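You operate a simulated robot arm through the tools that you are given. There is no shell and no other tool.

You are at the controls of a simulated two-armed robot. One attempt, no reset.

Task
Plug in the yellow lamp with the red knob off, then light it.
Fine: turn the knob back on, then switch the lamp on. Where these are worked on the way, their far stop is far enough and under half their travel is too little: red knob.

Only the result counts: the job must be done as asked and must still hold three seconds after the hand-in. Knocking over, shifting, dropping, spilling or breaking anything else fails it.

Robot
Two 7-joint arms with fingered hands on one trunk that stands fixed in place. Base frame: the origin is at the foot of the trunk, x ahead of it, y to its left, z up; the work surface is at about z = 0.86. Readings come in m, degrees, newtons and seconds.
The left shoulder is at [0.2, 0.135, 1.07], the right one opposite. Each reaches about 0.885 m from its shoulder. Payload 4 kg a hand.
The tool frame of a hand sits at the grasp point between the pads (the TCP): z along the fingers, y along the line on which they close. The tips reach 0.025 m beyond it. The gripper opens to 0.088 m; its body begins 0.029 m behind the TCP. The gripper is a hand of 4 fingers: y runs from the thumb to the fingers, the wrist lies at [-0.013, -0.106, -0.174] in the tool frame.
Orientation is that of the tool frame in the base frame, as a unit quaternion [w, x, y, z]. With the fingers straight down and the wrist toward the robot, the tool's x, y and z point along [0, 1, 0], [1, 0, 0] and [0, 0, -1] of the base frame.

Tools
- The arms move only by the tool servo_tool. It takes "left_plan", "right_plan" or both (then of equal length, played together; a hand with none holds still); each is a list of rows, each an object (a shift or turn left out is 0) with "delta_rot": the turn, a rotation vector about the tool's x, y, z in units of 6 degrees (1.0 is 6 degrees), a list of three; "linear": the shift along the tool's x, y, z in units of 50 mm (1.0 is 50 mm), a list of three. In form: [{"delta_rot": [ax, ay, az], "linear": [x, y, z]}, ...]. A call has 1 to 20 rows; each row shifts and turns the commanded pose from where the row before left it, along the tool's axes as they then stand. A call with a number of a shift or a turn outside -1 to 1 is refused whole. A row lasts 0.2 s, in which the tool goes at most 0.05 m and 8.6 degrees; a call with a longer step from one row to the next is refused whole. A pose out of reach is approached as far as the arm can. The call stops where the force on the tool passes 40 N (or 10 N more than at its start, if that is more) or the arm is blocked; 0.2 s more then pass. In this call time passes only in rows, and 0.2 s behind the last. It gives the time, the measured TCP pose, the force on the tool (base axes), the opening and the grip force at its end, in the units of the frame above (readings bear some noise), with the torque about the TCP (base axes, N m) and any sound that the robot's microphone picked up.
- Cameras (640 x 400 px; columns grow to the right, rows downward): "scene" is now at [0.1454, 0.0198, 1.6842]; the picture's right is [0.22, -0.98, 0.00], its down [-0.59, -0.13, -0.79] and it looks along [0.78, 0.17, -0.61] (base axes); focal length 214 px, centre (320, 200). "left" rides on the left gripper at [-0.064, -0.083, -0.098] in its tool frame; the picture's right is [-0.62, -0.37, 0.69], its down [0.71, -0.63, 0.30] and it looks along [0.32, 0.68, 0.65] (tool axes); focal length 265 px, centre (320, 200). "right" rides on the right gripper at [0.064, -0.083, -0.098] in its tool frame; the picture's right is [-0.62, 0.37, -0.69], its down [-0.71, -0.63, 0.30] and it looks along [-0.32, 0.68, 0.65] (tool axes); focal length 265 px, centre (320, 200). There is no depth. A picture from a camera that has moved, and an enlarged one, comes with that camera's place and axes in the base frame and with its lens.
- capture(camera): a new picture of that camera. No time passes.
- raise_lower(by): slides the trunk up (or, below 0, down) by that many m; the arms and the scene camera ride with it, the base frame stays. It gives what a move gives, with no picture.
- finger_targets(index, middle, ring, thumb_bend, thumb_turn, hand): sets how far each is bent, from 0 (flat) to 100 (curled in); at 30 the hand is open as for a grip, at 70 the pads meet at the TCP. One left out holds its place. A second passes; each finger stops where it meets its share of the squeeze, and holds until it gets a number again. It is the only way to open and close the hand. It gives what a move gives, with no picture; readings hold the bend of each and the force on the fingers (four entries, about 0 where the hand has none), thumb and palm. thumb_turn goes from beside the hand (0) to across from the fingers (100), as for a grip.
- aim_head(pan, tilt): turns the head with the scene camera to pan (to the left, within 97 degrees either way) and tilt (down, from -29 to 69), counted from straight ahead of the robot. It gives what a move gives.
- zoom(camera, box): a new picture of the part [left, top, right, bottom] of that camera's present view, enlarged. No time passes.
- job_done(): hands the job in; it is judged then, once.

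Places have to be worked out from the pictures, the camera data and where the tool is seen. Open the grippers and draw the arms clear of the work before you hand the job in, unless the task says otherwise.

The tools are called after "Emit:" as a command line: name --argument value ..., lists and objects as JSON in quotes. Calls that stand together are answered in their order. servo_tool: Moves the arms, as the interface text tells. Its arguments: {"type":"object","properties":{"left_plan":{"type":"array","items":{"type":"object","properties":{"delta_rot":{"type":"array","items":{"type":"number"}},"linear":{"type":"array","items":{"type":"number"}}}}},"right_plan":{"type":"array","items":{"type":"object","properties":{"delta_rot":{"type":"array","items":{"type":"number"}},"linear":{"type":"array","items":{"type":"number"}}}}}},"required":[]} The other tools are called the same way: raise_lower (by) moves the trunk up or down; finger_targets (index, middle, ring, thumb_bend, thumb_turn, hand) moves the fingers one by one; aim_head (pan, tilt) turns the head that bears the scene camera; capture (camera) takes a picture; zoom (camera, box) takes an enlarged picture of a part of a camera's view; job_done () hands the job in.

At the start:

```text
t: 0.0
left_position: [0.4607, 0.2231, 1.5559]
left_tcp_rot: [0.0, 0.707, 0.707, 0.0]
left_force: [0.7, 0.3, 0.3]
left_wrist_torque: [-0.02, 0.0, -0.02]
left_grip_width: 0.0877
left_grasp_force: 0.1
left_shape: jaw
left_bend: [30.0, 30.0, 30.0, 30.0, 98.0]
left_finger forces: [0.0, 0.1, 0.0, 0.1, 0.0, 0.0]
right_position: [0.5342, -0.0931, 1.5713]
right_tcp_rot: [-0.001, 0.707, 0.708, 0.0]
right_force: [0.4, -0.7, 0.5]
right_wrist_torque: [0.06, 0.04, 0.0]
right_grip_width: 0.0877
right_grasp_force: 0.1
right_shape: jaw
right_bend: [30.0, 30.0, 30.0, 30.0, 98.0]
right_finger forces: [0.1, 0.1, 0.0, 0.1, 0.1, 0.0]
trunk travel left (down, up): [-0.675, 0.095]
head pan, tilt (commanded): [12.5, 37.4]
```

scene: 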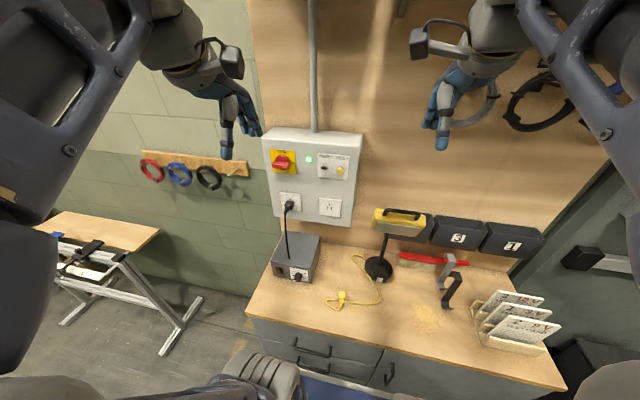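
right: 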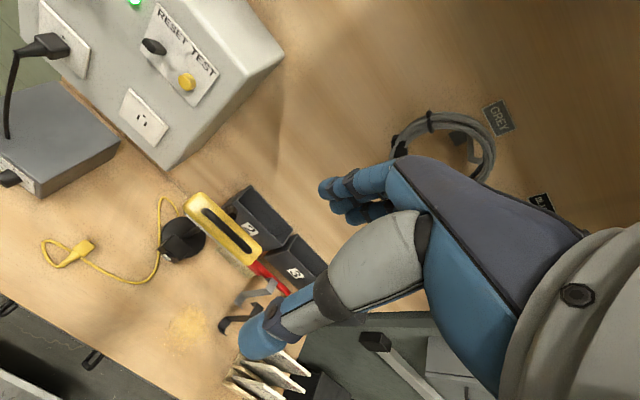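
left: 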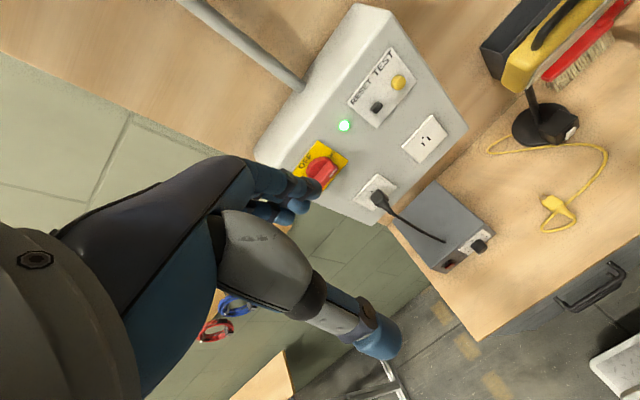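

I start by looking more closely at the panel, the box on the bench, the lamp and its plug.

Emit:
zoom --camera "scene" --box '[240, 110, 400, 230]'

Emit:
zoom --camera "scene" --box '[250, 200, 450, 325]'

Emit:
zoom --camera "left" --box '[260, 40, 500, 280]'

Emit:
zoom --camera "left" --box '[460, 60, 640, 260]'

Emit:
zoom --camera "right" --box '[0, 0, 300, 300]'

```text
3.33 times, centred on (320, 170) of scene
camera zoom: at [0.1454, 0.0198, 1.6842], right [0.22, -0.98, 0.0], down [-0.59, -0.13, -0.79], along [0.78, 0.17, -0.61], focal length 715 px, centre (320, 300)
```

zoom: 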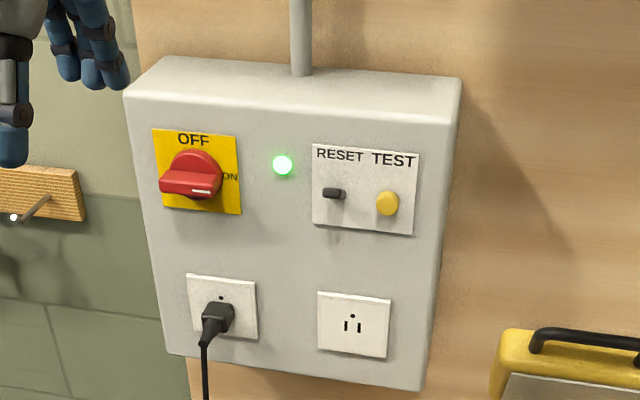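

```text
3.20 times, centred on (350, 262) of scene
camera zoom: at [0.1454, 0.0198, 1.6842], right [0.22, -0.98, 0.0], down [-0.59, -0.13, -0.79], along [0.78, 0.17, -0.61], focal length 686 px, centre (224, 0)
```

zoom: 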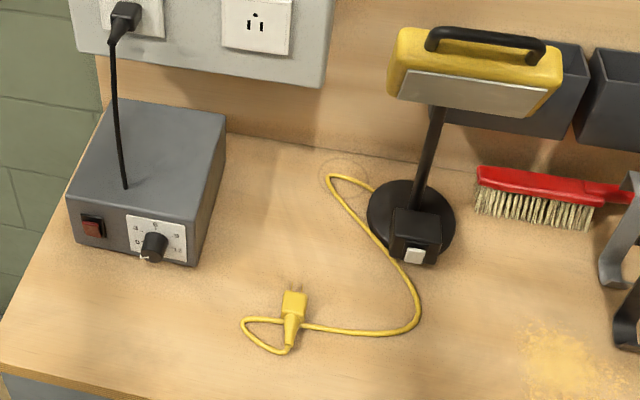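

```text
1.67 times, centred on (380, 160) of left
camera zoom: at [0.3773, 0.1603, 1.6534], right [-0.37, -0.62, -0.69], down [-0.63, 0.71, -0.3], along [0.68, 0.32, -0.65], focal length 442 px, centre (220, 267)
```

zoom: 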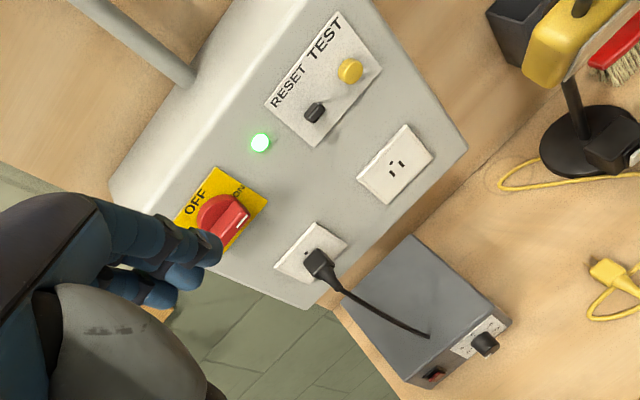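

```text
2.00 times, centred on (550, 160) of left
camera zoom: at [0.3773, 0.1603, 1.6534], right [-0.37, -0.62, -0.69], down [-0.63, 0.71, -0.3], along [0.68, 0.32, -0.65], focal length 531 px, centre (-140, 280)
```

zoom: 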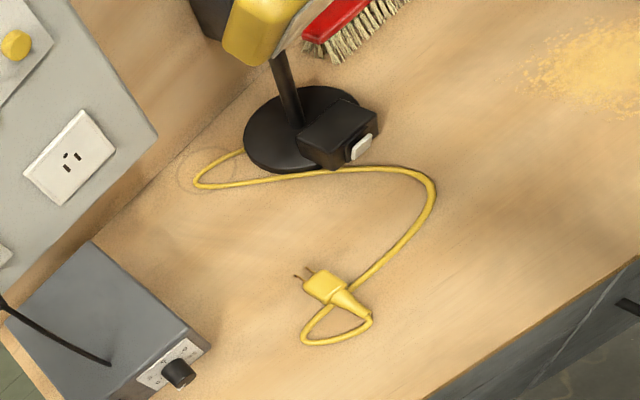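

```text
1.33 times, centred on (150, 150) of right
camera zoom: at [0.4502, -0.0273, 1.6677], right [0.37, -0.62, 0.69], down [-0.63, -0.71, -0.3], along [0.68, -0.32, -0.65], focal length 354 px, centre (547, 267)
```

zoom: 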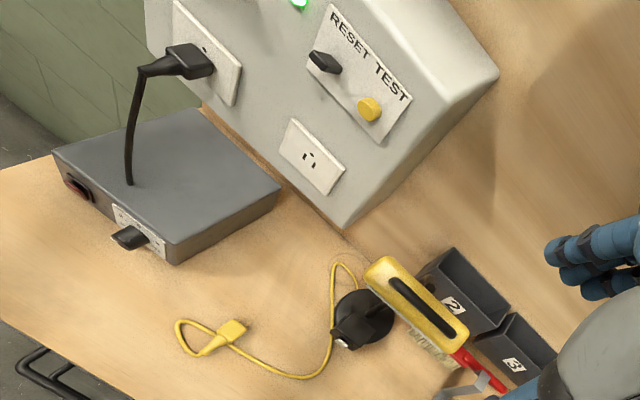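

Emit:
zoom --camera "scene" --box '[255, 140, 319, 180]'

Emit:
zoom --camera "scene" --box '[304, 188, 352, 218]'

Emit:
zoom --camera "scene" --box '[320, 280, 368, 310]'

Emit:
zoom --camera "scene" --box '[348, 245, 412, 285]'

Emit:
zoom --camera "left" --box '[520, 180, 600, 240]'

Emit:
zoom --camera "right" --box '[150, 190, 230, 260]'

```text
10.00 times, centred on (287, 160) of scene
camera zoom: at [0.1454, 0.0198, 1.6842], right [0.22, -0.98, 0.0], down [-0.59, -0.13, -0.79], along [0.78, 0.17, -0.61], focal length 2145 px, centre (650, 600)
```

zoom: 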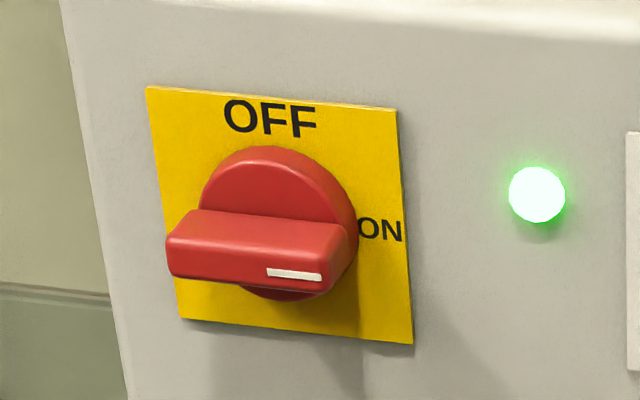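

```text
13.33 times, centred on (328, 203) of scene
camera zoom: at [0.1454, 0.0198, 1.6842], right [0.22, -0.98, 0.0], down [-0.59, -0.13, -0.79], along [0.78, 0.17, -0.61], focal length 2860 px, centre (213, 160)
```

zoom: 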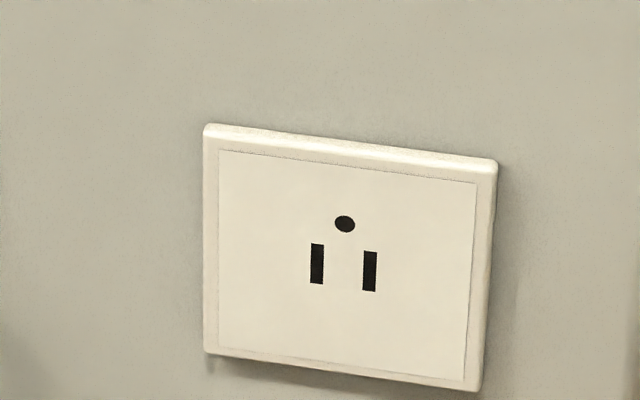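

```text
13.33 times, centred on (344, 295) of scene
camera zoom: at [0.1454, 0.0198, 1.6842], right [0.22, -0.98, 0.0], down [-0.59, -0.13, -0.79], along [0.78, 0.17, -0.61], focal length 2860 px, centre (0, -1067)
```

zoom: 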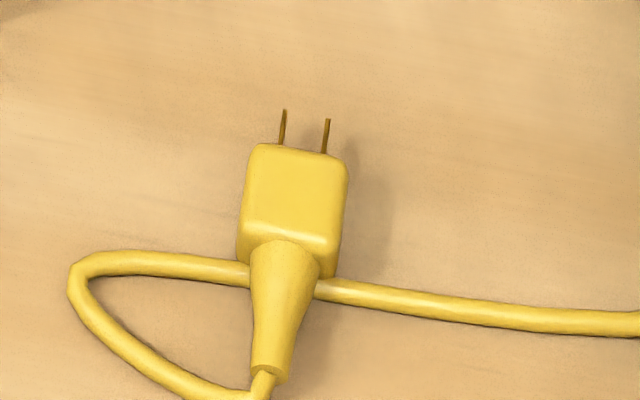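

```text
10.00 times, centred on (380, 265) of scene
camera zoom: at [0.1454, 0.0198, 1.6842], right [0.22, -0.98, 0.0], down [-0.59, -0.13, -0.79], along [0.78, 0.17, -0.61], focal length 2145 px, centre (-280, -450)
```

zoom: 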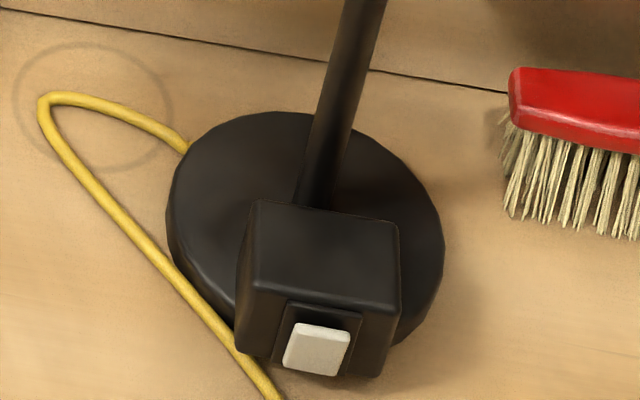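

```text
6.67 times, centred on (560, 210) of left
camera zoom: at [0.3773, 0.1603, 1.6534], right [-0.37, -0.62, -0.69], down [-0.63, 0.71, -0.3], along [0.68, 0.32, -0.65], focal length 1769 px, centre (-1280, 133)
```

zoom: 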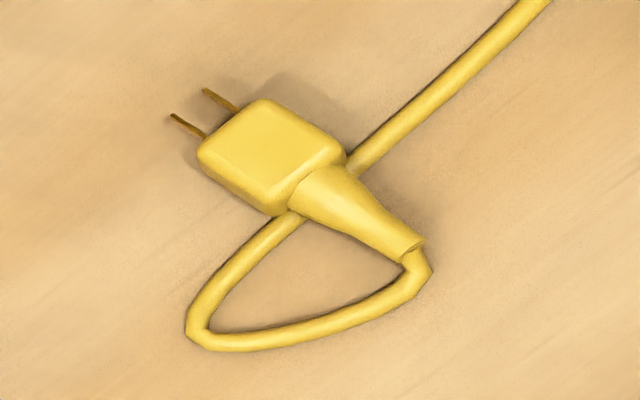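

```text
5.71 times, centred on (190, 225) of right
camera zoom: at [0.4502, -0.0273, 1.6677], right [0.37, -0.62, 0.69], down [-0.63, -0.71, -0.3], along [0.68, -0.32, -0.65], focal length 1517 px, centre (1063, 57)
```

zoom: 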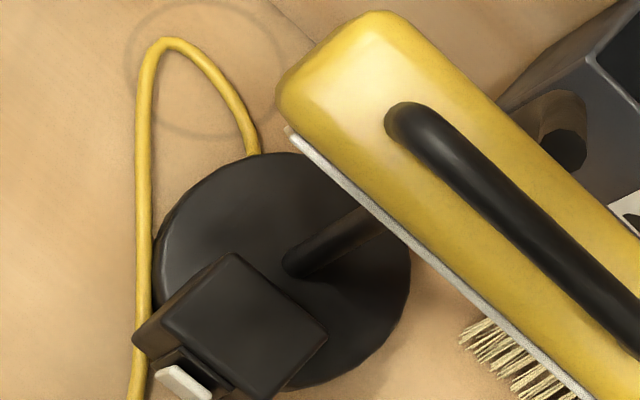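

Emit:
zoom --camera "left" --box '[290, 130, 370, 200]'

Emit:
zoom --camera "left" --box '[390, 100, 470, 170]'

Emit:
zoom --camera "right" --box '[110, 80, 190, 150]'

Emit:
zoom --camera "right" --box '[30, 225, 130, 275]'

```text
5.71 times, centred on (330, 165) of left
camera zoom: at [0.3773, 0.1603, 1.6534], right [-0.37, -0.62, -0.69], down [-0.63, 0.71, -0.3], along [0.68, 0.32, -0.65], focal length 1517 px, centre (263, 400)
```

zoom: 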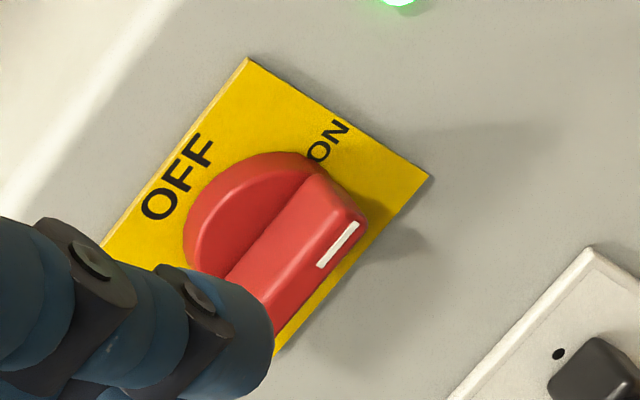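

```text
5.71 times, centred on (430, 135) of left
camera zoom: at [0.3773, 0.1603, 1.6534], right [-0.37, -0.62, -0.69], down [-0.63, 0.71, -0.3], along [0.68, 0.32, -0.65], focal length 1517 px, centre (-309, 571)
```

zoom: 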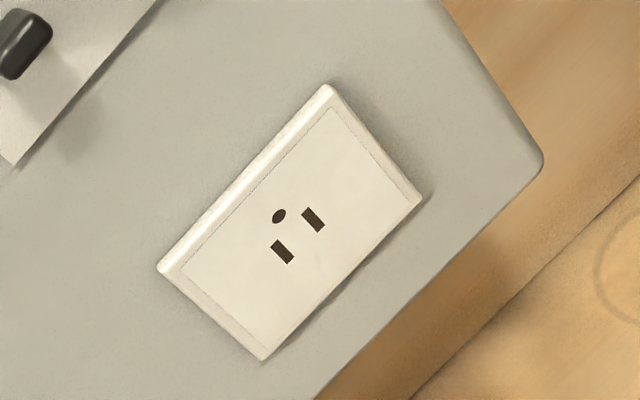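

```text
5.71 times, centred on (150, 115) of right
camera zoom: at [0.4502, -0.0273, 1.6677], right [0.37, -0.62, 0.69], down [-0.63, -0.71, -0.3], along [0.68, -0.32, -0.65], focal length 1517 px, centre (1291, 686)
```

zoom: 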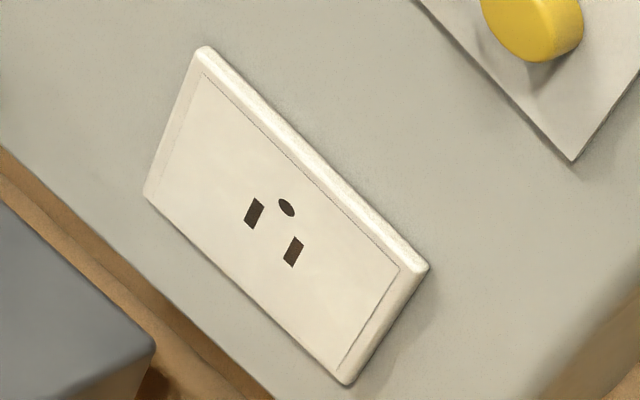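

```text
6.40 times, centred on (80, 250) of right
camera zoom: at [0.4502, -0.0273, 1.6677], right [0.37, -0.62, 0.69], down [-0.63, -0.71, -0.3], along [0.68, -0.32, -0.65], focal length 1699 px, centre (1856, -120)
```

zoom: 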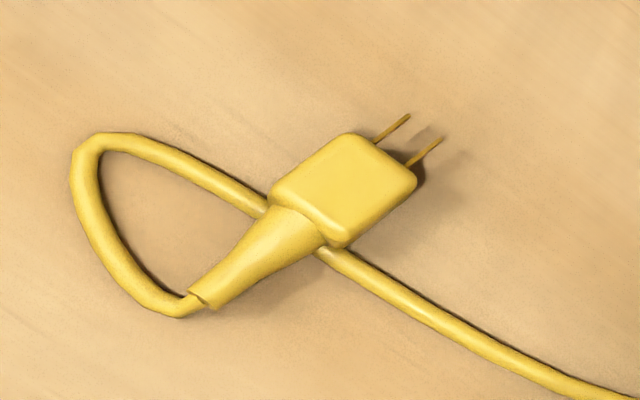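

The panel face is at about x=0.74, with the knob axis at about (y=0.275, z=1.355), its bar lying horizontal at ON, and the free outlet slots at about (0.736, 0.115, 1.194). I pitch the left hand so its fingers point forward at the panel.

Emit:
servo_tool --left_plan '[{"delta_rot": [-1, 0, 0]}, {"delta_rot": [-1, 0, 0]}, {"delta_rot": [-1, 0, 0]}, {"delta_rot": [-1, 0, 0]}, {"delta_rot": [-1, 0, 0]}, {"delta_rot": [-1, 0, 0]}, {"delta_rot": [-1, 0, 0]}, {"delta_rot": [-1, 0, 0]}, {"delta_rot": [-1, 0, 0]}, {"delta_rot": [-1, 0, 0]}, {"delta_rot": [-1, 0, 0]}, {"delta_rot": [-1, 0, 0]}, {"delta_rot": [-1, 0, 0]}, {"delta_rot": [-1, 0, 0]}, {"delta_rot": [-1, 0, 0]}]'

```text
t: 3.4
left_position: [0.4903, 0.2123, 1.5426]
left_tcp_rot: [0.477, 0.521, 0.508, 0.493]
left_force: [0.9, -0.2, 0.5]
left_wrist_torque: [0.0, 0.03, 0.05]
left_grip_width: 0.0877
left_grasp_force: 0.0
left_shape: jaw
left_bend: [30.0, 30.0, 30.0, 30.0, 98.0]
left_finger forces: [0.0, 0.0, 0.1, 0.0, 0.0, 0.0]
left hand out of reach, approached as far as the arm can: row 15
right_position: [0.5448, -0.098, 1.5643]
right_tcp_rot: [-0.004, 0.707, 0.707, -0.001]
right_force: [0.4, 0.3, 0.3]
right_wrist_torque: [-0.01, 0.03, 0.0]
right_grip_width: 0.0874
right_grasp_force: 0.0
right_shape: jaw
right_bend: [30.0, 30.0, 30.0, 30.0, 98.0]
right_finger forces: [0.0, 0.0, 0.0, 0.1, 0.0, 0.0]
trunk travel left (down, up): [-0.675, 0.095]
head pan, tilt (commanded): [12.5, 37.4]
stopped in row 15 (left hand): the arm was blocked; the commanded pose is now the measured one
```

Near-forward orientation was reached. Now I bring the left hand down to stand off in front of the knob.

Emit:
servo_tool --left_plan '[{"linear": [0.2, -0.7, 0.1]}, {"linear": [0.2, -0.7, 0.1]}, {"linear": [0.2, -0.7, 0.2]}, {"linear": [0.2, -0.7, 0.3]}, {"linear": [0.2, -0.7, 0.4]}, {"linear": [0.2, -0.3, 0.4]}]'

Emit:
capture --camera "scene"

Emit:
capture --camera "left"

```text
t: 4.8
left_position: [0.5689, 0.3148, 1.4038]
left_tcp_rot: [0.486, 0.514, 0.504, 0.495]
left_force: [0.6, -0.7, 0.4]
left_wrist_torque: [0.0, -0.01, -0.01]
left_grip_width: 0.088
left_grasp_force: 0.0
left_shape: jaw
left_bend: [30.0, 30.0, 30.0, 30.0, 98.0]
left_finger forces: [0.0, 0.0, 0.0, 0.1, 0.0, 0.1]
left hand out of reach, approached as far as the arm can: row 1, 2, 3, 4
right_position: [0.5327, -0.0934, 1.5691]
right_tcp_rot: [-0.001, 0.708, 0.707, 0.0]
right_force: [-0.1, -0.6, 0.0]
right_wrist_torque: [0.04, -0.01, 0.01]
right_grip_width: 0.0875
right_grasp_force: 0.1
right_shape: jaw
right_bend: [30.0, 30.0, 30.0, 30.0, 98.0]
right_finger forces: [0.0, 0.0, 0.0, 0.0, 0.1, 0.0]
trunk travel left (down, up): [-0.675, 0.095]
head pan, tilt (commanded): [12.5, 37.4]
```

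```text
taken
camera scene: at [0.1452, 0.0196, 1.6842], right [0.22, -0.98, 0.0], down [-0.59, -0.13, -0.79], along [0.78, 0.17, -0.61], focal length 214 px, centre (320, 200)
```

scene: 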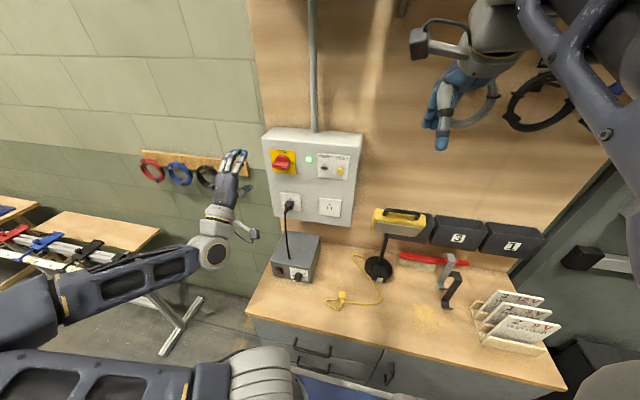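

```text
taken
camera left: at [0.4687, 0.2525, 1.3219], right [0.68, -0.61, -0.4], down [0.28, 0.73, -0.63], along [0.68, 0.31, 0.67], focal length 265 px, centre (320, 200)
```

left: 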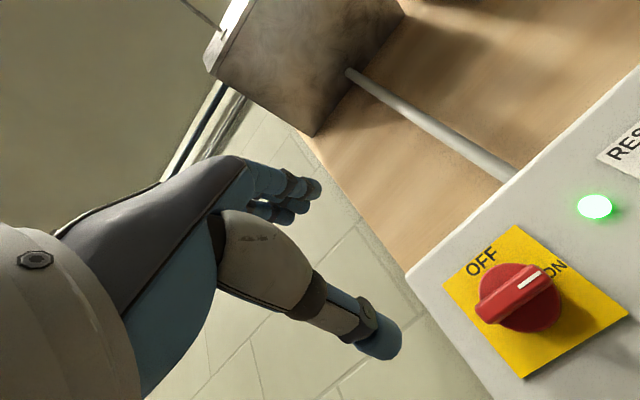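

The left hand is left of and above the knob, about 0.04 m off each way. I correct its position to stand off in front of the knob axis and trim the pitch.

Emit:
servo_tool --left_plan '[{"linear": [-0.4, -0.5, 0.3], "delta_rot": [-0.35, 0, 0]}, {"linear": [-0.4, -0.48, 0.3]}]'

Emit:
capture --camera "scene"

Emit:
capture --camera "left"

```text
t: 5.4
left_position: [0.598, 0.2764, 1.3534]
left_tcp_rot: [0.495, 0.503, 0.495, 0.506]
left_force: [-0.4, 0.3, 0.0]
left_wrist_torque: [-0.02, 0.02, 0.03]
left_grip_width: 0.0879
left_grasp_force: 0.1
left_shape: jaw
left_bend: [30.0, 30.0, 30.0, 30.0, 98.0]
left_finger forces: [0.0, 0.0, 0.0, 0.0, 0.0, 0.0]
right_position: [0.5332, -0.0918, 1.57]
right_tcp_rot: [0.0, 0.707, 0.707, 0.0]
right_force: [0.5, -0.2, 0.2]
right_wrist_torque: [-0.01, -0.06, -0.02]
right_grip_width: 0.0878
right_grasp_force: 0.1
right_shape: jaw
right_bend: [30.0, 30.0, 30.0, 30.0, 98.0]
right_finger forces: [0.1, 0.1, 0.0, 0.0, 0.2, 0.0]
trunk travel left (down, up): [-0.675, 0.095]
head pan, tilt (commanded): [12.5, 37.4]
```

```text
taken
camera scene: at [0.145, 0.0198, 1.6842], right [0.22, -0.98, 0.0], down [-0.59, -0.13, -0.79], along [0.78, 0.17, -0.61], focal length 214 px, centre (320, 200)
```

scene: 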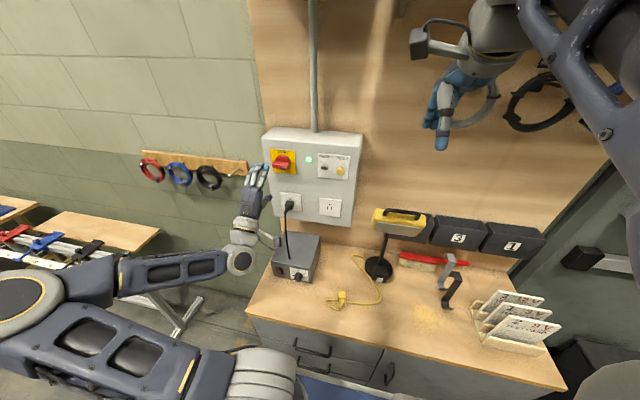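

```text
taken
camera left: at [0.5006, 0.2147, 1.2679], right [0.69, -0.61, -0.38], down [0.3, 0.73, -0.62], along [0.65, 0.31, 0.69], focal length 265 px, centre (320, 200)
```

left: 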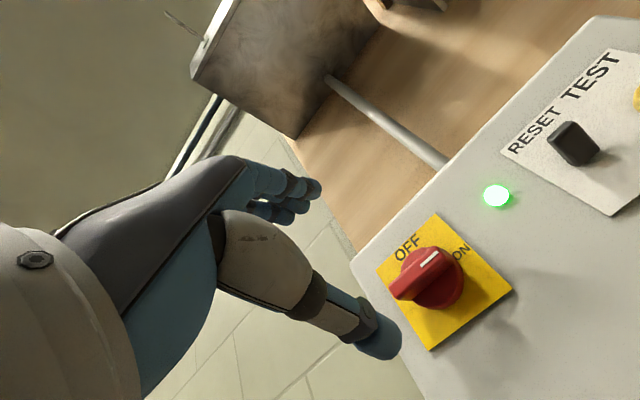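

Emit:
zoom --camera "left" --box '[360, 200, 520, 360]'

Emit:
zoom --camera "scene" --box '[220, 130, 316, 250]'

```text
2.50 times, centred on (440, 280) of left
camera zoom: at [0.5006, 0.2147, 1.2679], right [0.69, -0.61, -0.38], down [0.3, 0.73, -0.62], along [0.65, 0.31, 0.69], focal length 664 px, centre (20, 0)
```

zoom: 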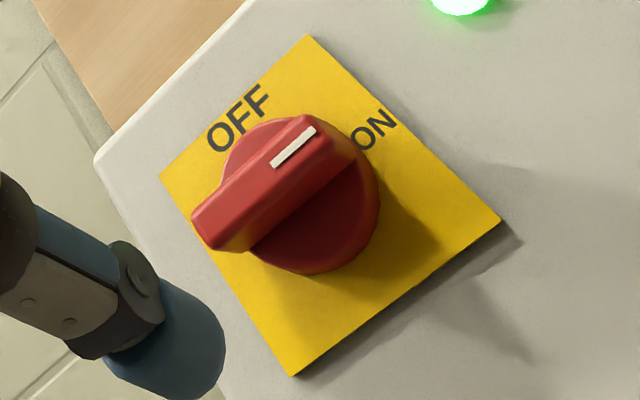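

```text
3.33 times, centred on (268, 190) of scene
camera zoom: at [0.145, 0.0198, 1.6842], right [0.22, -0.98, 0.0], down [-0.59, -0.13, -0.79], along [0.78, 0.17, -0.61], focal length 715 px, centre (493, 233)
```

zoom: 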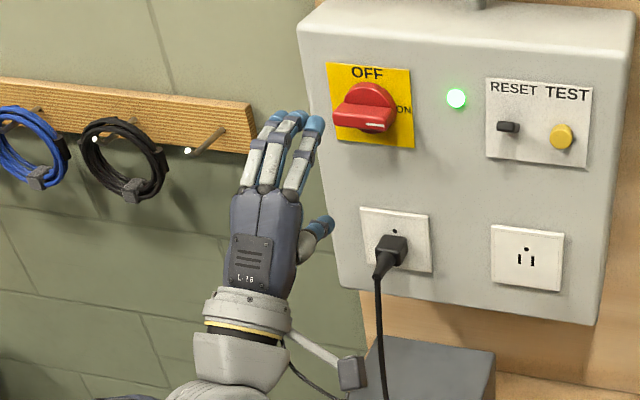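

The hand is aligned in front of the knob. Before gripping, I test in free space that the left arm can make the 90° counter-clockwise roll.

Emit:
servo_tool --left_plan '[{"delta_rot": [0, 0, -1]}, {"delta_rot": [0, 0, -1]}, {"delta_rot": [0, 0, -1]}, {"delta_rot": [0, 0, -1]}, {"delta_rot": [0, 0, -1]}, {"delta_rot": [0, 0, -1]}, {"delta_rot": [0, 0, -1]}, {"delta_rot": [0, 0, -1]}, {"delta_rot": [0, 0, -1]}, {"delta_rot": [0, 0, -1]}, {"delta_rot": [0, 0, -1]}, {"delta_rot": [0, 0, -1]}, {"delta_rot": [0, 0, -1]}, {"delta_rot": [0, 0, -1]}, {"delta_rot": [0, 0, -1]}, {"delta_rot": [0, 0, -1]}]'

Emit:
capture --camera "scene"

Emit:
capture --camera "left"

```text
t: 8.8
left_position: [0.6215, 0.2889, 1.3557]
left_tcp_rot: [0.707, -0.031, 0.706, -0.032]
left_force: [0.0, -0.1, 0.3]
left_wrist_torque: [-0.01, 0.02, 0.01]
left_grip_width: 0.0877
left_grasp_force: 0.0
left_shape: jaw
left_bend: [30.0, 30.0, 30.0, 30.0, 98.0]
left_finger forces: [0.0, 0.1, 0.0, 0.0, 0.0, 0.0]
left hand out of reach, approached as far as the arm can: row 2, 3, 4, 5, 6, 8
right_position: [0.5338, -0.0925, 1.5697]
right_tcp_rot: [0.0, 0.707, 0.708, 0.0]
right_force: [0.8, 0.6, 0.3]
right_wrist_torque: [-0.01, 0.0, -0.01]
right_grip_width: 0.0877
right_grasp_force: 0.0
right_shape: jaw
right_bend: [30.0, 30.0, 30.0, 30.0, 98.0]
right_finger forces: [0.0, 0.0, 0.0, 0.0, 0.1, 0.0]
trunk travel left (down, up): [-0.675, 0.095]
head pan, tilt (commanded): [12.5, 37.4]
```

```text
taken
camera scene: at [0.1455, 0.0199, 1.6841], right [0.22, -0.98, 0.0], down [-0.59, -0.13, -0.79], along [0.78, 0.17, -0.61], focal length 214 px, centre (320, 200)
```

scene: 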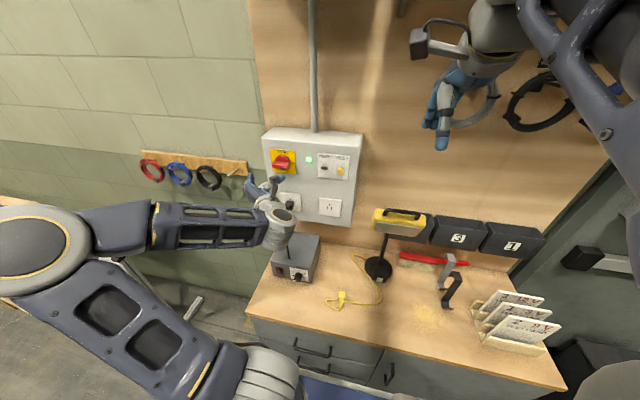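

```text
taken
camera left: at [0.5246, 0.2123, 1.4274], right [0.69, -0.31, 0.65], down [0.31, -0.69, -0.66], along [0.65, 0.65, -0.38], focal length 265 px, centre (320, 200)
```

left: 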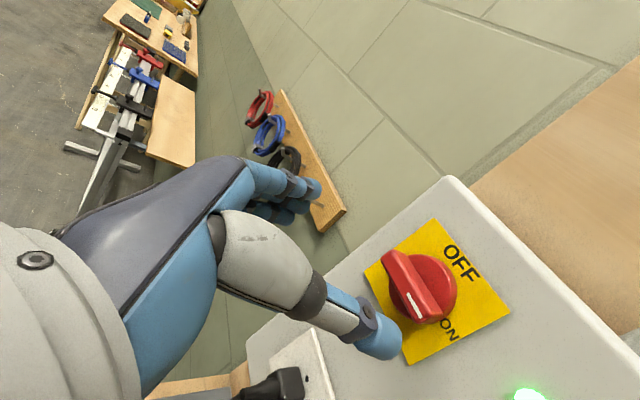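

The final roll is reachable, but rows 2–8 were clipped on the way with about 2 cm of drift. I roll back to see if this path is clean with the arm's new configuration.

Emit:
servo_tool --left_plan '[{"delta_rot": [0, 0, 1]}, {"delta_rot": [0, 0, 1]}, {"delta_rot": [0, 0, 1]}, {"delta_rot": [0, 0, 1]}, {"delta_rot": [0, 0, 1]}, {"delta_rot": [0, 0, 1]}, {"delta_rot": [0, 0, 1]}, {"delta_rot": [0, 0, 1]}, {"delta_rot": [0, 0, 1]}, {"delta_rot": [0, 0, 1]}, {"delta_rot": [0, 0, 1]}, {"delta_rot": [0, 0, 1]}, {"delta_rot": [0, 0, 1]}, {"delta_rot": [0, 0, 1]}, {"delta_rot": [0, 0, 1]}, {"delta_rot": [0, 0, 1]}]'

Emit:
capture --camera "scene"

```text
t: 12.2
left_position: [0.6223, 0.2885, 1.357]
left_tcp_rot: [0.496, 0.505, 0.494, 0.505]
left_force: [-0.4, 0.4, 0.0]
left_wrist_torque: [0.0, -0.01, -0.01]
left_grip_width: 0.0878
left_grasp_force: 0.1
left_shape: jaw
left_bend: [30.0, 30.0, 30.0, 30.0, 98.0]
left_finger forces: [0.0, 0.1, 0.0, 0.0, 0.0, 0.1]
right_position: [0.5325, -0.0935, 1.5699]
right_tcp_rot: [0.0, 0.707, 0.707, 0.0]
right_force: [0.6, 0.3, -0.4]
right_wrist_torque: [0.02, 0.03, 0.0]
right_grip_width: 0.0877
right_grasp_force: 0.1
right_shape: jaw
right_bend: [30.0, 30.0, 30.0, 30.0, 98.0]
right_finger forces: [0.0, 0.0, 0.0, 0.1, 0.0, 0.0]
trunk travel left (down, up): [-0.675, 0.095]
head pan, tilt (commanded): [12.5, 37.4]
```

```text
taken
camera scene: at [0.1455, 0.0197, 1.6842], right [0.22, -0.98, 0.0], down [-0.59, -0.13, -0.79], along [0.78, 0.17, -0.61], focal length 214 px, centre (320, 200)
```

scene: 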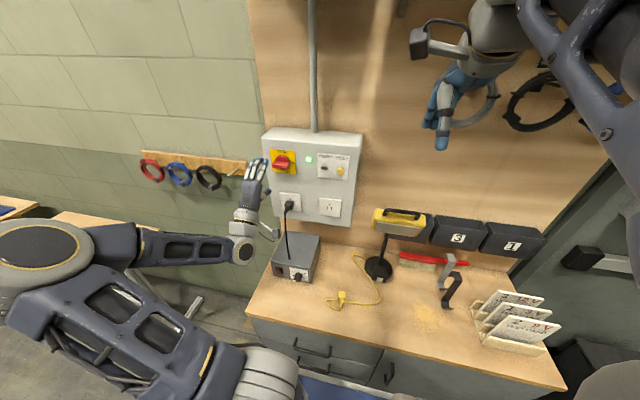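

The way back was clean. I re-centre on the knob axis a bit closer and repeat the free-space roll to check it's now clean both ways.

Emit:
servo_tool --left_plan '[{"linear": [-0.27, -0.04, 0.5]}, {"delta_rot": [0, 0, -1]}, {"delta_rot": [0, 0, -1]}, {"delta_rot": [0, 0, -1]}, {"delta_rot": [0, 0, -1]}, {"delta_rot": [0, 0, -1]}, {"delta_rot": [0, 0, -1]}, {"delta_rot": [0, 0, -1]}, {"delta_rot": [0, 0, -1]}, {"delta_rot": [0, 0, -1]}, {"delta_rot": [0, 0, -1]}, {"delta_rot": [0, 0, -1]}, {"delta_rot": [0, 0, -1]}, {"delta_rot": [0, 0, -1]}, {"delta_rot": [0, 0, -1]}, {"delta_rot": [0, 0, -1]}, {"delta_rot": [0, 0, -1]}]'

Emit:
servo_tool --left_plan '[{"delta_rot": [0, 0, 1]}, {"delta_rot": [0, 0, 1]}, {"delta_rot": [0, 0, 1]}, {"delta_rot": [0, 0, 1]}, {"delta_rot": [0, 0, 1]}, {"delta_rot": [0, 0, 1]}, {"delta_rot": [0, 0, 1]}, {"delta_rot": [0, 0, 1]}, {"delta_rot": [0, 0, 1]}, {"delta_rot": [0, 0, 1]}, {"delta_rot": [0, 0, 1]}, {"delta_rot": [0, 0, 1]}, {"delta_rot": [0, 0, 1]}, {"delta_rot": [0, 0, 1]}, {"delta_rot": [0, 0, 1]}, {"delta_rot": [0, 0, 1]}]'

```text
t: 15.8
left_position: [0.6474, 0.2744, 1.354]
left_tcp_rot: [0.707, -0.031, 0.706, -0.032]
left_force: [0.4, 0.0, -0.4]
left_wrist_torque: [0.01, -0.01, 0.01]
left_grip_width: 0.0875
left_grasp_force: 0.1
left_shape: jaw
left_bend: [30.0, 30.0, 30.0, 30.0, 98.0]
left_finger forces: [0.0, 0.0, 0.1, 0.0, 0.0, 0.1]
right_position: [0.5324, -0.093, 1.5702]
right_tcp_rot: [0.0, 0.707, 0.708, 0.001]
right_force: [0.3, -0.1, -0.3]
right_wrist_torque: [0.0, 0.01, -0.04]
right_grip_width: 0.0877
right_grasp_force: 0.0
right_shape: jaw
right_bend: [30.0, 30.0, 30.0, 30.0, 98.0]
right_finger forces: [0.0, 0.0, 0.0, 0.0, 0.1, 0.0]
trunk travel left (down, up): [-0.675, 0.095]
head pan, tilt (commanded): [12.5, 37.4]
```

```text
t: 19.2
left_position: [0.6472, 0.2754, 1.3554]
left_tcp_rot: [0.495, 0.504, 0.495, 0.506]
left_force: [-0.6, 0.6, -0.1]
left_wrist_torque: [0.03, -0.03, 0.0]
left_grip_width: 0.0876
left_grasp_force: 0.1
left_shape: jaw
left_bend: [30.0, 30.0, 30.0, 30.0, 98.0]
left_finger forces: [0.1, 0.0, 0.1, 0.1, 0.0, 0.1]
right_position: [0.5333, -0.0926, 1.5695]
right_tcp_rot: [0.0, 0.707, 0.707, 0.0]
right_force: [-0.2, -0.1, 0.2]
right_wrist_torque: [0.01, 0.0, -0.05]
right_grip_width: 0.0877
right_grasp_force: 0.0
right_shape: jaw
right_bend: [30.0, 30.0, 30.0, 30.0, 98.0]
right_finger forces: [0.0, 0.1, 0.0, 0.0, 0.0, 0.0]
trunk travel left (down, up): [-0.675, 0.095]
head pan, tilt (commanded): [12.5, 37.4]
```

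The roll is now clean both ways. I check alignment from the cameras before moving in on the bar.

Emit:
capture --camera "left"

Emit:
zoom --camera "scene" --box '[236, 135, 316, 215]'

```text
taken
camera left: at [0.5499, 0.2132, 1.2696], right [0.69, -0.61, -0.38], down [0.31, 0.73, -0.61], along [0.65, 0.31, 0.69], focal length 265 px, centre (320, 200)
```

left: 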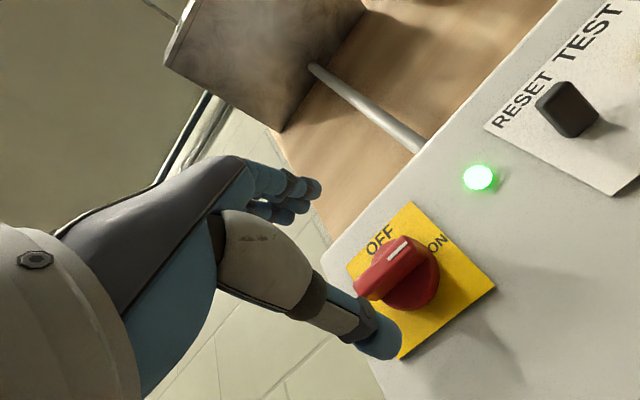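

```text
5.00 times, centred on (276, 175) of scene
camera zoom: at [0.1455, 0.0197, 1.6842], right [0.22, -0.98, 0.0], down [-0.59, -0.13, -0.79], along [0.78, 0.17, -0.61], focal length 1072 px, centre (540, 325)
```

zoom: 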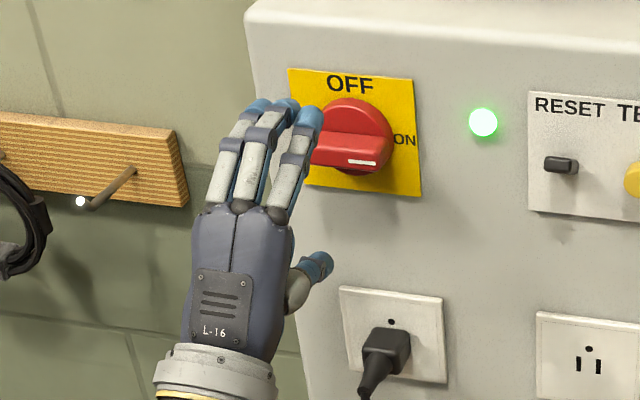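

Emit:
zoom --camera "left" --box '[330, 190, 510, 370]'

```text
2.22 times, centred on (420, 280) of left
camera zoom: at [0.5499, 0.2132, 1.2696], right [0.69, -0.61, -0.38], down [0.31, 0.73, -0.61], along [0.65, 0.31, 0.69], focal length 590 px, centre (98, 22)
```

zoom: 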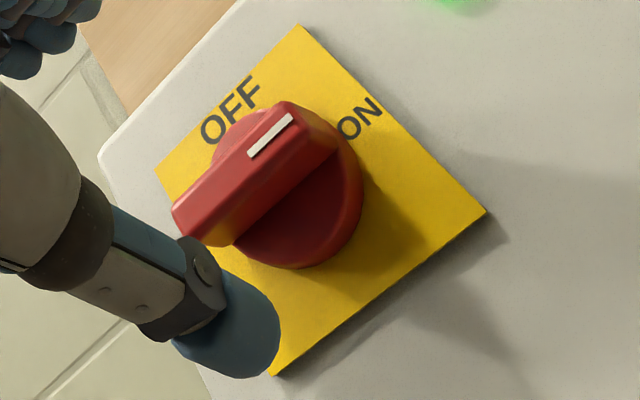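

Alignment from the left camera is within about 3 mm (hand ~2–3 mm high). I lower it slightly and move in so the fingertips straddle the bar, stopping short of the knob's disc.

Emit:
servo_tool --left_plan '[{"linear": [0, -0.05, 0.35]}, {"linear": [0, 0, 0.35]}, {"linear": [0, 0, 0.3]}]'

Emit:
capture --camera "left"

Emit:
zoom --camera "scene" --box '[236, 135, 316, 215]'

```text
t: 20.0
left_position: [0.6982, 0.2751, 1.3515]
left_tcp_rot: [0.496, 0.505, 0.495, 0.505]
left_force: [-0.4, -0.4, 0.4]
left_wrist_torque: [0.0, -0.02, 0.01]
left_grip_width: 0.0876
left_grasp_force: 0.0
left_shape: jaw
left_bend: [30.0, 30.0, 30.0, 30.0, 98.0]
left_finger forces: [0.0, 0.0, 0.0, 0.0, 0.0, 0.0]
right_position: [0.5329, -0.092, 1.5699]
right_tcp_rot: [0.0, 0.707, 0.707, -0.001]
right_force: [0.8, 0.0, -0.7]
right_wrist_torque: [-0.03, 0.0, -0.01]
right_grip_width: 0.088
right_grasp_force: 0.1
right_shape: jaw
right_bend: [30.0, 30.0, 30.0, 30.0, 98.0]
right_finger forces: [0.0, 0.0, 0.0, 0.0, 0.0, 0.0]
trunk travel left (down, up): [-0.675, 0.095]
head pan, tilt (commanded): [12.5, 37.4]
```

```text
taken
camera left: at [0.6004, 0.2138, 1.2672], right [0.69, -0.61, -0.38], down [0.31, 0.73, -0.62], along [0.65, 0.31, 0.69], focal length 265 px, centre (320, 200)
```

left: 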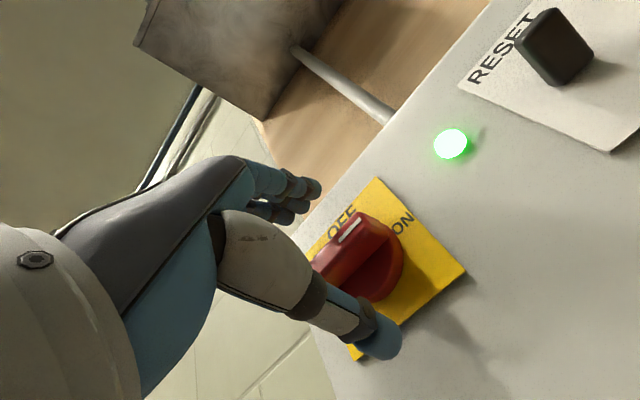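

```text
5.00 times, centred on (276, 175) of scene
camera zoom: at [0.1453, 0.0197, 1.6842], right [0.22, -0.98, 0.0], down [-0.59, -0.13, -0.79], along [0.78, 0.17, -0.61], focal length 1072 px, centre (540, 325)
```

zoom: 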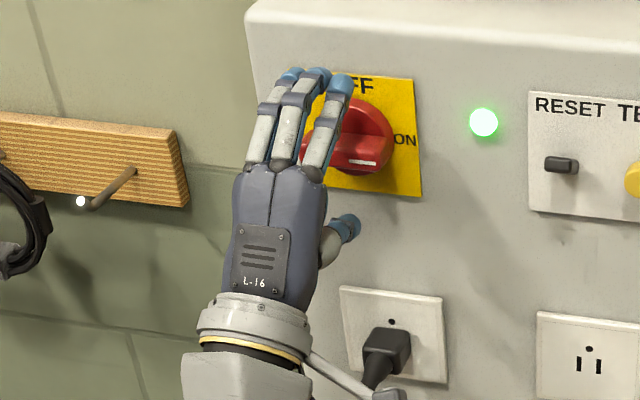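

The thumb and index line up with the knob's centre while the middle and ring fall to its left. I shift the hand 12 mm to the right so the fingers span the bar evenly, then close.

Emit:
servo_tool --left_plan '[{"linear": [-0.24, 0.02, 0]}]'

Emit:
finger_targets --hand "left" --index 56 --middle 56 --ring 56 --thumb_bend 56

Emit:
capture --camera "left"

Emit:
zoom --camera "scene" --box '[236, 135, 316, 215]'

```text
t: 20.4
left_position: [0.698, 0.2637, 1.3542]
left_tcp_rot: [0.495, 0.504, 0.495, 0.506]
left_force: [0.2, -0.8, 0.4]
left_wrist_torque: [-0.01, 0.02, -0.01]
left_grip_width: 0.0878
left_grasp_force: 0.0
left_shape: jaw
left_bend: [30.0, 30.0, 30.0, 30.0, 98.0]
left_finger forces: [0.1, 0.0, 0.0, 0.0, 0.0, 0.0]
right_position: [0.5335, -0.0921, 1.5698]
right_tcp_rot: [0.0, 0.707, 0.707, 0.0]
right_force: [-0.1, 0.8, -0.4]
right_wrist_torque: [-0.01, 0.02, 0.03]
right_grip_width: 0.0878
right_grasp_force: 0.1
right_shape: jaw
right_bend: [30.0, 30.0, 30.0, 30.0, 98.0]
right_finger forces: [0.0, 0.0, 0.1, 0.0, 0.1, 0.1]
trunk travel left (down, up): [-0.675, 0.095]
head pan, tilt (commanded): [12.5, 37.4]
```

```text
t: 21.4
left_position: [0.6985, 0.2644, 1.3547]
left_tcp_rot: [0.496, 0.504, 0.495, 0.505]
left_force: [0.1, 0.3, -0.2]
left_wrist_torque: [-0.01, 0.0, 0.02]
left_grip_width: 0.0289
left_grasp_force: 0.1
left_shape: fingers
left_bend: [56.0, 56.0, 56.0, 56.0, 98.0]
left_finger forces: [0.1, 0.1, 0.1, 0.0, 0.0, 0.1]
right_position: [0.5329, -0.0931, 1.5705]
right_tcp_rot: [0.0, 0.707, 0.707, 0.0]
right_force: [0.7, -0.5, 0.3]
right_wrist_torque: [-0.02, 0.01, 0.0]
right_grip_width: 0.0876
right_grasp_force: 0.1
right_shape: jaw
right_bend: [30.0, 30.0, 30.0, 30.0, 98.0]
right_finger forces: [0.0, 0.0, 0.1, 0.0, 0.0, 0.0]
trunk travel left (down, up): [-0.675, 0.095]
head pan, tilt (commanded): [12.5, 37.4]
```

```text
taken
camera left: at [0.6001, 0.202, 1.2681], right [0.69, -0.61, -0.38], down [0.31, 0.73, -0.62], along [0.65, 0.31, 0.69], focal length 265 px, centre (320, 200)
```

left: 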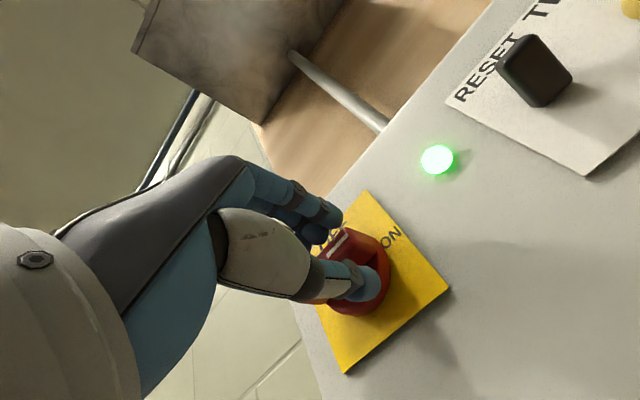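

```text
5.00 times, centred on (276, 175) of scene
camera zoom: at [0.1455, 0.0198, 1.6841], right [0.22, -0.98, 0.0], down [-0.59, -0.13, -0.79], along [0.78, 0.17, -0.61], focal length 1072 px, centre (540, 325)
```

zoom: 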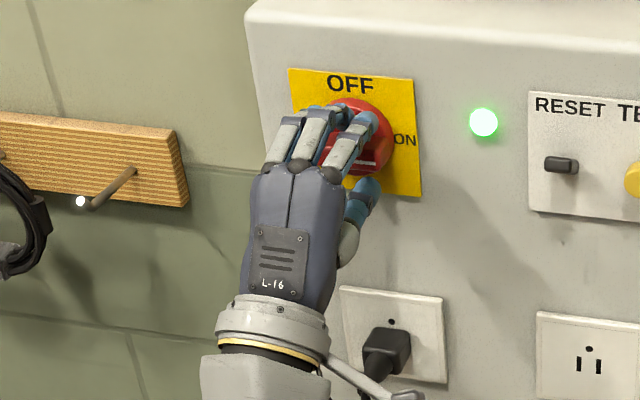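

The fingers straddle the bar with no contact yet at a 29 mm gap. I close further so they bear on the bar.

Emit:
finger_targets --hand "left" --index 68 --middle 68 --ring 68 --thumb_bend 68

Emit:
capture --camera "left"

Emit:
zoom --camera "scene" --box '[236, 135, 316, 215]'

```text
t: 22.4
left_position: [0.6981, 0.2645, 1.3531]
left_tcp_rot: [0.496, 0.504, 0.495, 0.505]
left_force: [1.4, 1.0, 3.4]
left_wrist_torque: [0.08, -0.06, 0.01]
left_grip_width: 0.0104
left_grasp_force: 4.2
left_shape: fingers
left_bend: [65.0, 66.0, 66.0, 64.0, 97.0]
left_finger forces: [2.4, 2.0, 1.5, 0.0, 2.4, 0.1]
right_position: [0.5335, -0.0931, 1.5697]
right_tcp_rot: [0.0, 0.707, 0.707, 0.0]
right_force: [0.8, -0.3, 0.9]
right_wrist_torque: [-0.01, 0.0, 0.02]
right_grip_width: 0.0876
right_grasp_force: 0.1
right_shape: jaw
right_bend: [30.0, 30.0, 30.0, 30.0, 98.0]
right_finger forces: [0.0, 0.0, 0.0, 0.0, 0.0, 0.1]
trunk travel left (down, up): [-0.675, 0.095]
head pan, tilt (commanded): [12.5, 37.4]
```

```text
taken
camera left: at [0.6001, 0.202, 1.2683], right [0.69, -0.61, -0.38], down [0.31, 0.73, -0.62], along [0.65, 0.31, 0.69], focal length 265 px, centre (320, 200)
```

left: 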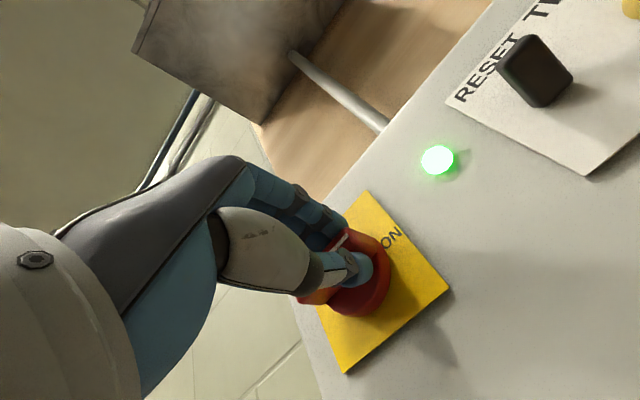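

```text
5.00 times, centred on (276, 175) of scene
camera zoom: at [0.1454, 0.0198, 1.6842], right [0.22, -0.98, 0.0], down [-0.59, -0.13, -0.79], along [0.78, 0.17, -0.61], focal length 1072 px, centre (540, 325)
```

zoom: 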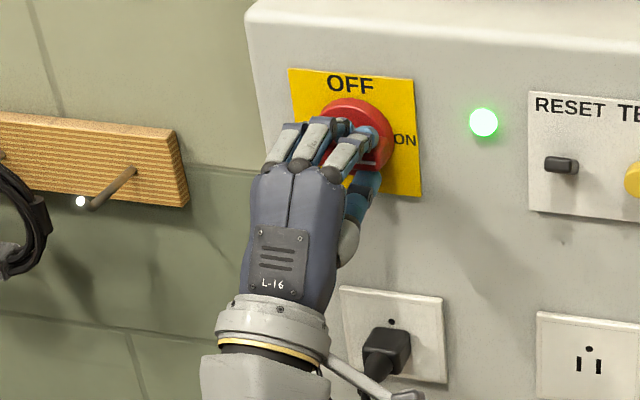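

All three fingers and the thumb bear on the bar. I start turning counter-clockwise about the knob's axis, in part first to watch forces.

Emit:
servo_tool --left_plan '[{"delta_rot": [0, 0, -1], "linear": [0.001, 0.023, 0]}, {"delta_rot": [0, 0, -1], "linear": [0.001, 0.023, 0]}, {"delta_rot": [0, 0, -1], "linear": [0.001, 0.023, 0]}, {"delta_rot": [0, 0, -1], "linear": [0.001, 0.023, 0]}, {"delta_rot": [0, 0, -1], "linear": [0.001, 0.023, 0]}]'

Emit:
zoom --camera "scene" --box '[236, 135, 316, 215]'

```text
t: 23.6
left_position: [0.6981, 0.2656, 1.3591]
left_tcp_rot: [0.609, 0.359, 0.608, 0.36]
left_force: [-0.9, 0.0, 5.3]
left_wrist_torque: [0.16, -0.12, 0.01]
left_grip_width: 0.0107
left_grasp_force: 5.2
left_shape: fingers
left_bend: [66.0, 65.0, 63.0, 63.0, 98.0]
left_finger forces: [1.5, 3.1, 4.0, 0.0, 3.1, 0.0]
right_position: [0.5333, -0.0931, 1.5698]
right_tcp_rot: [0.0, 0.707, 0.707, 0.0]
right_force: [-0.3, 0.4, 0.1]
right_wrist_torque: [0.03, 0.01, -0.03]
right_grip_width: 0.0877
right_grasp_force: 0.0
right_shape: jaw
right_bend: [30.0, 30.0, 30.0, 30.0, 98.0]
right_finger forces: [0.1, 0.0, 0.0, 0.0, 0.1, 0.1]
trunk travel left (down, up): [-0.675, 0.095]
head pan, tilt (commanded): [12.5, 37.4]
```

```text
5.00 times, centred on (276, 175) of scene
camera zoom: at [0.1452, 0.0198, 1.6842], right [0.22, -0.98, 0.0], down [-0.59, -0.13, -0.79], along [0.78, 0.17, -0.61], focal length 1072 px, centre (540, 325)
```

zoom: 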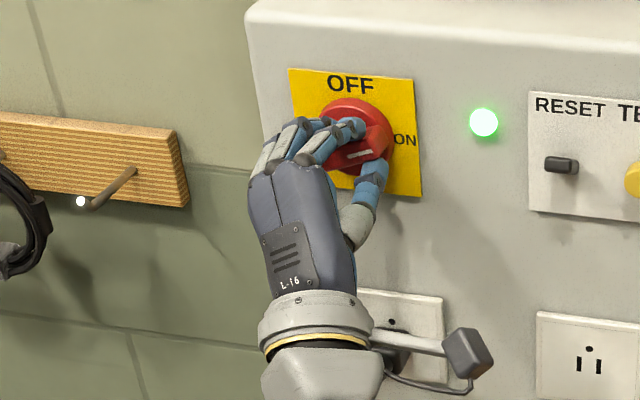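

The bar follows the hand, with low forces. I continue to the OFF stop.

Emit:
servo_tool --left_plan '[{"delta_rot": [0, 0, -1], "linear": [0.001, 0.023, 0]}, {"delta_rot": [0, 0, -1], "linear": [0.001, 0.023, 0]}, {"delta_rot": [0, 0, -1], "linear": [0.001, 0.023, 0]}, {"delta_rot": [0, 0, -1], "linear": [0.001, 0.023, 0]}, {"delta_rot": [0, 0, -1], "linear": [0.001, 0.023, 0]}, {"delta_rot": [0, 0, -1], "linear": [0.001, 0.023, 0]}, {"delta_rot": [0, 0, -1], "linear": [0.001, 0.023, 0]}, {"delta_rot": [0, 0, -1], "linear": [0.001, 0.023, 0]}, {"delta_rot": [0, 0, -1], "linear": [0.001, 0.023, 0]}, {"delta_rot": [0, 0, -1], "linear": [0.001, 0.023, 0]}]'

Emit:
zoom --camera "scene" --box '[236, 135, 316, 215]'

Emit:
capture --camera "left"

```text
t: 25.8
left_position: [0.6973, 0.2746, 1.3647]
left_tcp_rot: [0.709, 0.005, 0.706, 0.005]
left_force: [-1.1, 11.1, 11.9]
left_wrist_torque: [0.28, -0.17, 0.23]
left_grip_width: 0.0105
left_grasp_force: 7.6
left_shape: fingers
left_bend: [64.0, 64.0, 62.0, 65.0, 97.0]
left_finger forces: [3.4, 4.9, 5.5, 0.0, 1.5, 0.0]
right_position: [0.5339, -0.0918, 1.5697]
right_tcp_rot: [0.0, 0.707, 0.707, 0.0]
right_force: [-0.4, 0.8, -0.3]
right_wrist_torque: [0.01, 0.0, 0.0]
right_grip_width: 0.0878
right_grasp_force: 0.1
right_shape: jaw
right_bend: [30.0, 30.0, 30.0, 30.0, 98.0]
right_finger forces: [0.0, 0.1, 0.0, 0.0, 0.1, 0.1]
trunk travel left (down, up): [-0.675, 0.095]
head pan, tilt (commanded): [12.5, 37.4]
```

```text
5.00 times, centred on (276, 175) of scene
camera zoom: at [0.1451, 0.0203, 1.6842], right [0.22, -0.98, 0.0], down [-0.59, -0.13, -0.79], along [0.78, 0.17, -0.61], focal length 1072 px, centre (540, 325)
```

zoom: 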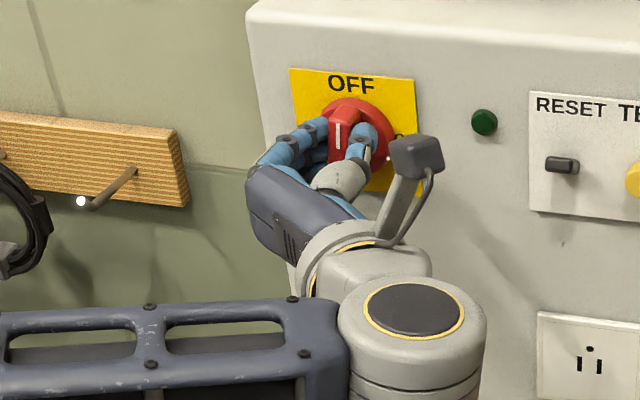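

```text
taken
camera left: at [0.5994, 0.1914, 1.4258], right [0.69, -0.38, 0.62], down [0.31, -0.62, -0.72], along [0.65, 0.69, -0.31], focal length 265 px, centre (320, 200)
```

left: 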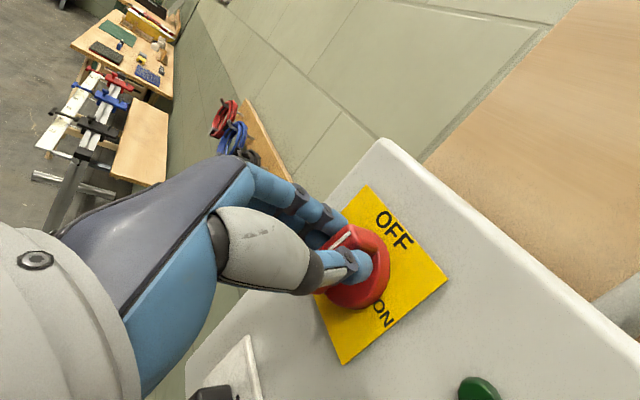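

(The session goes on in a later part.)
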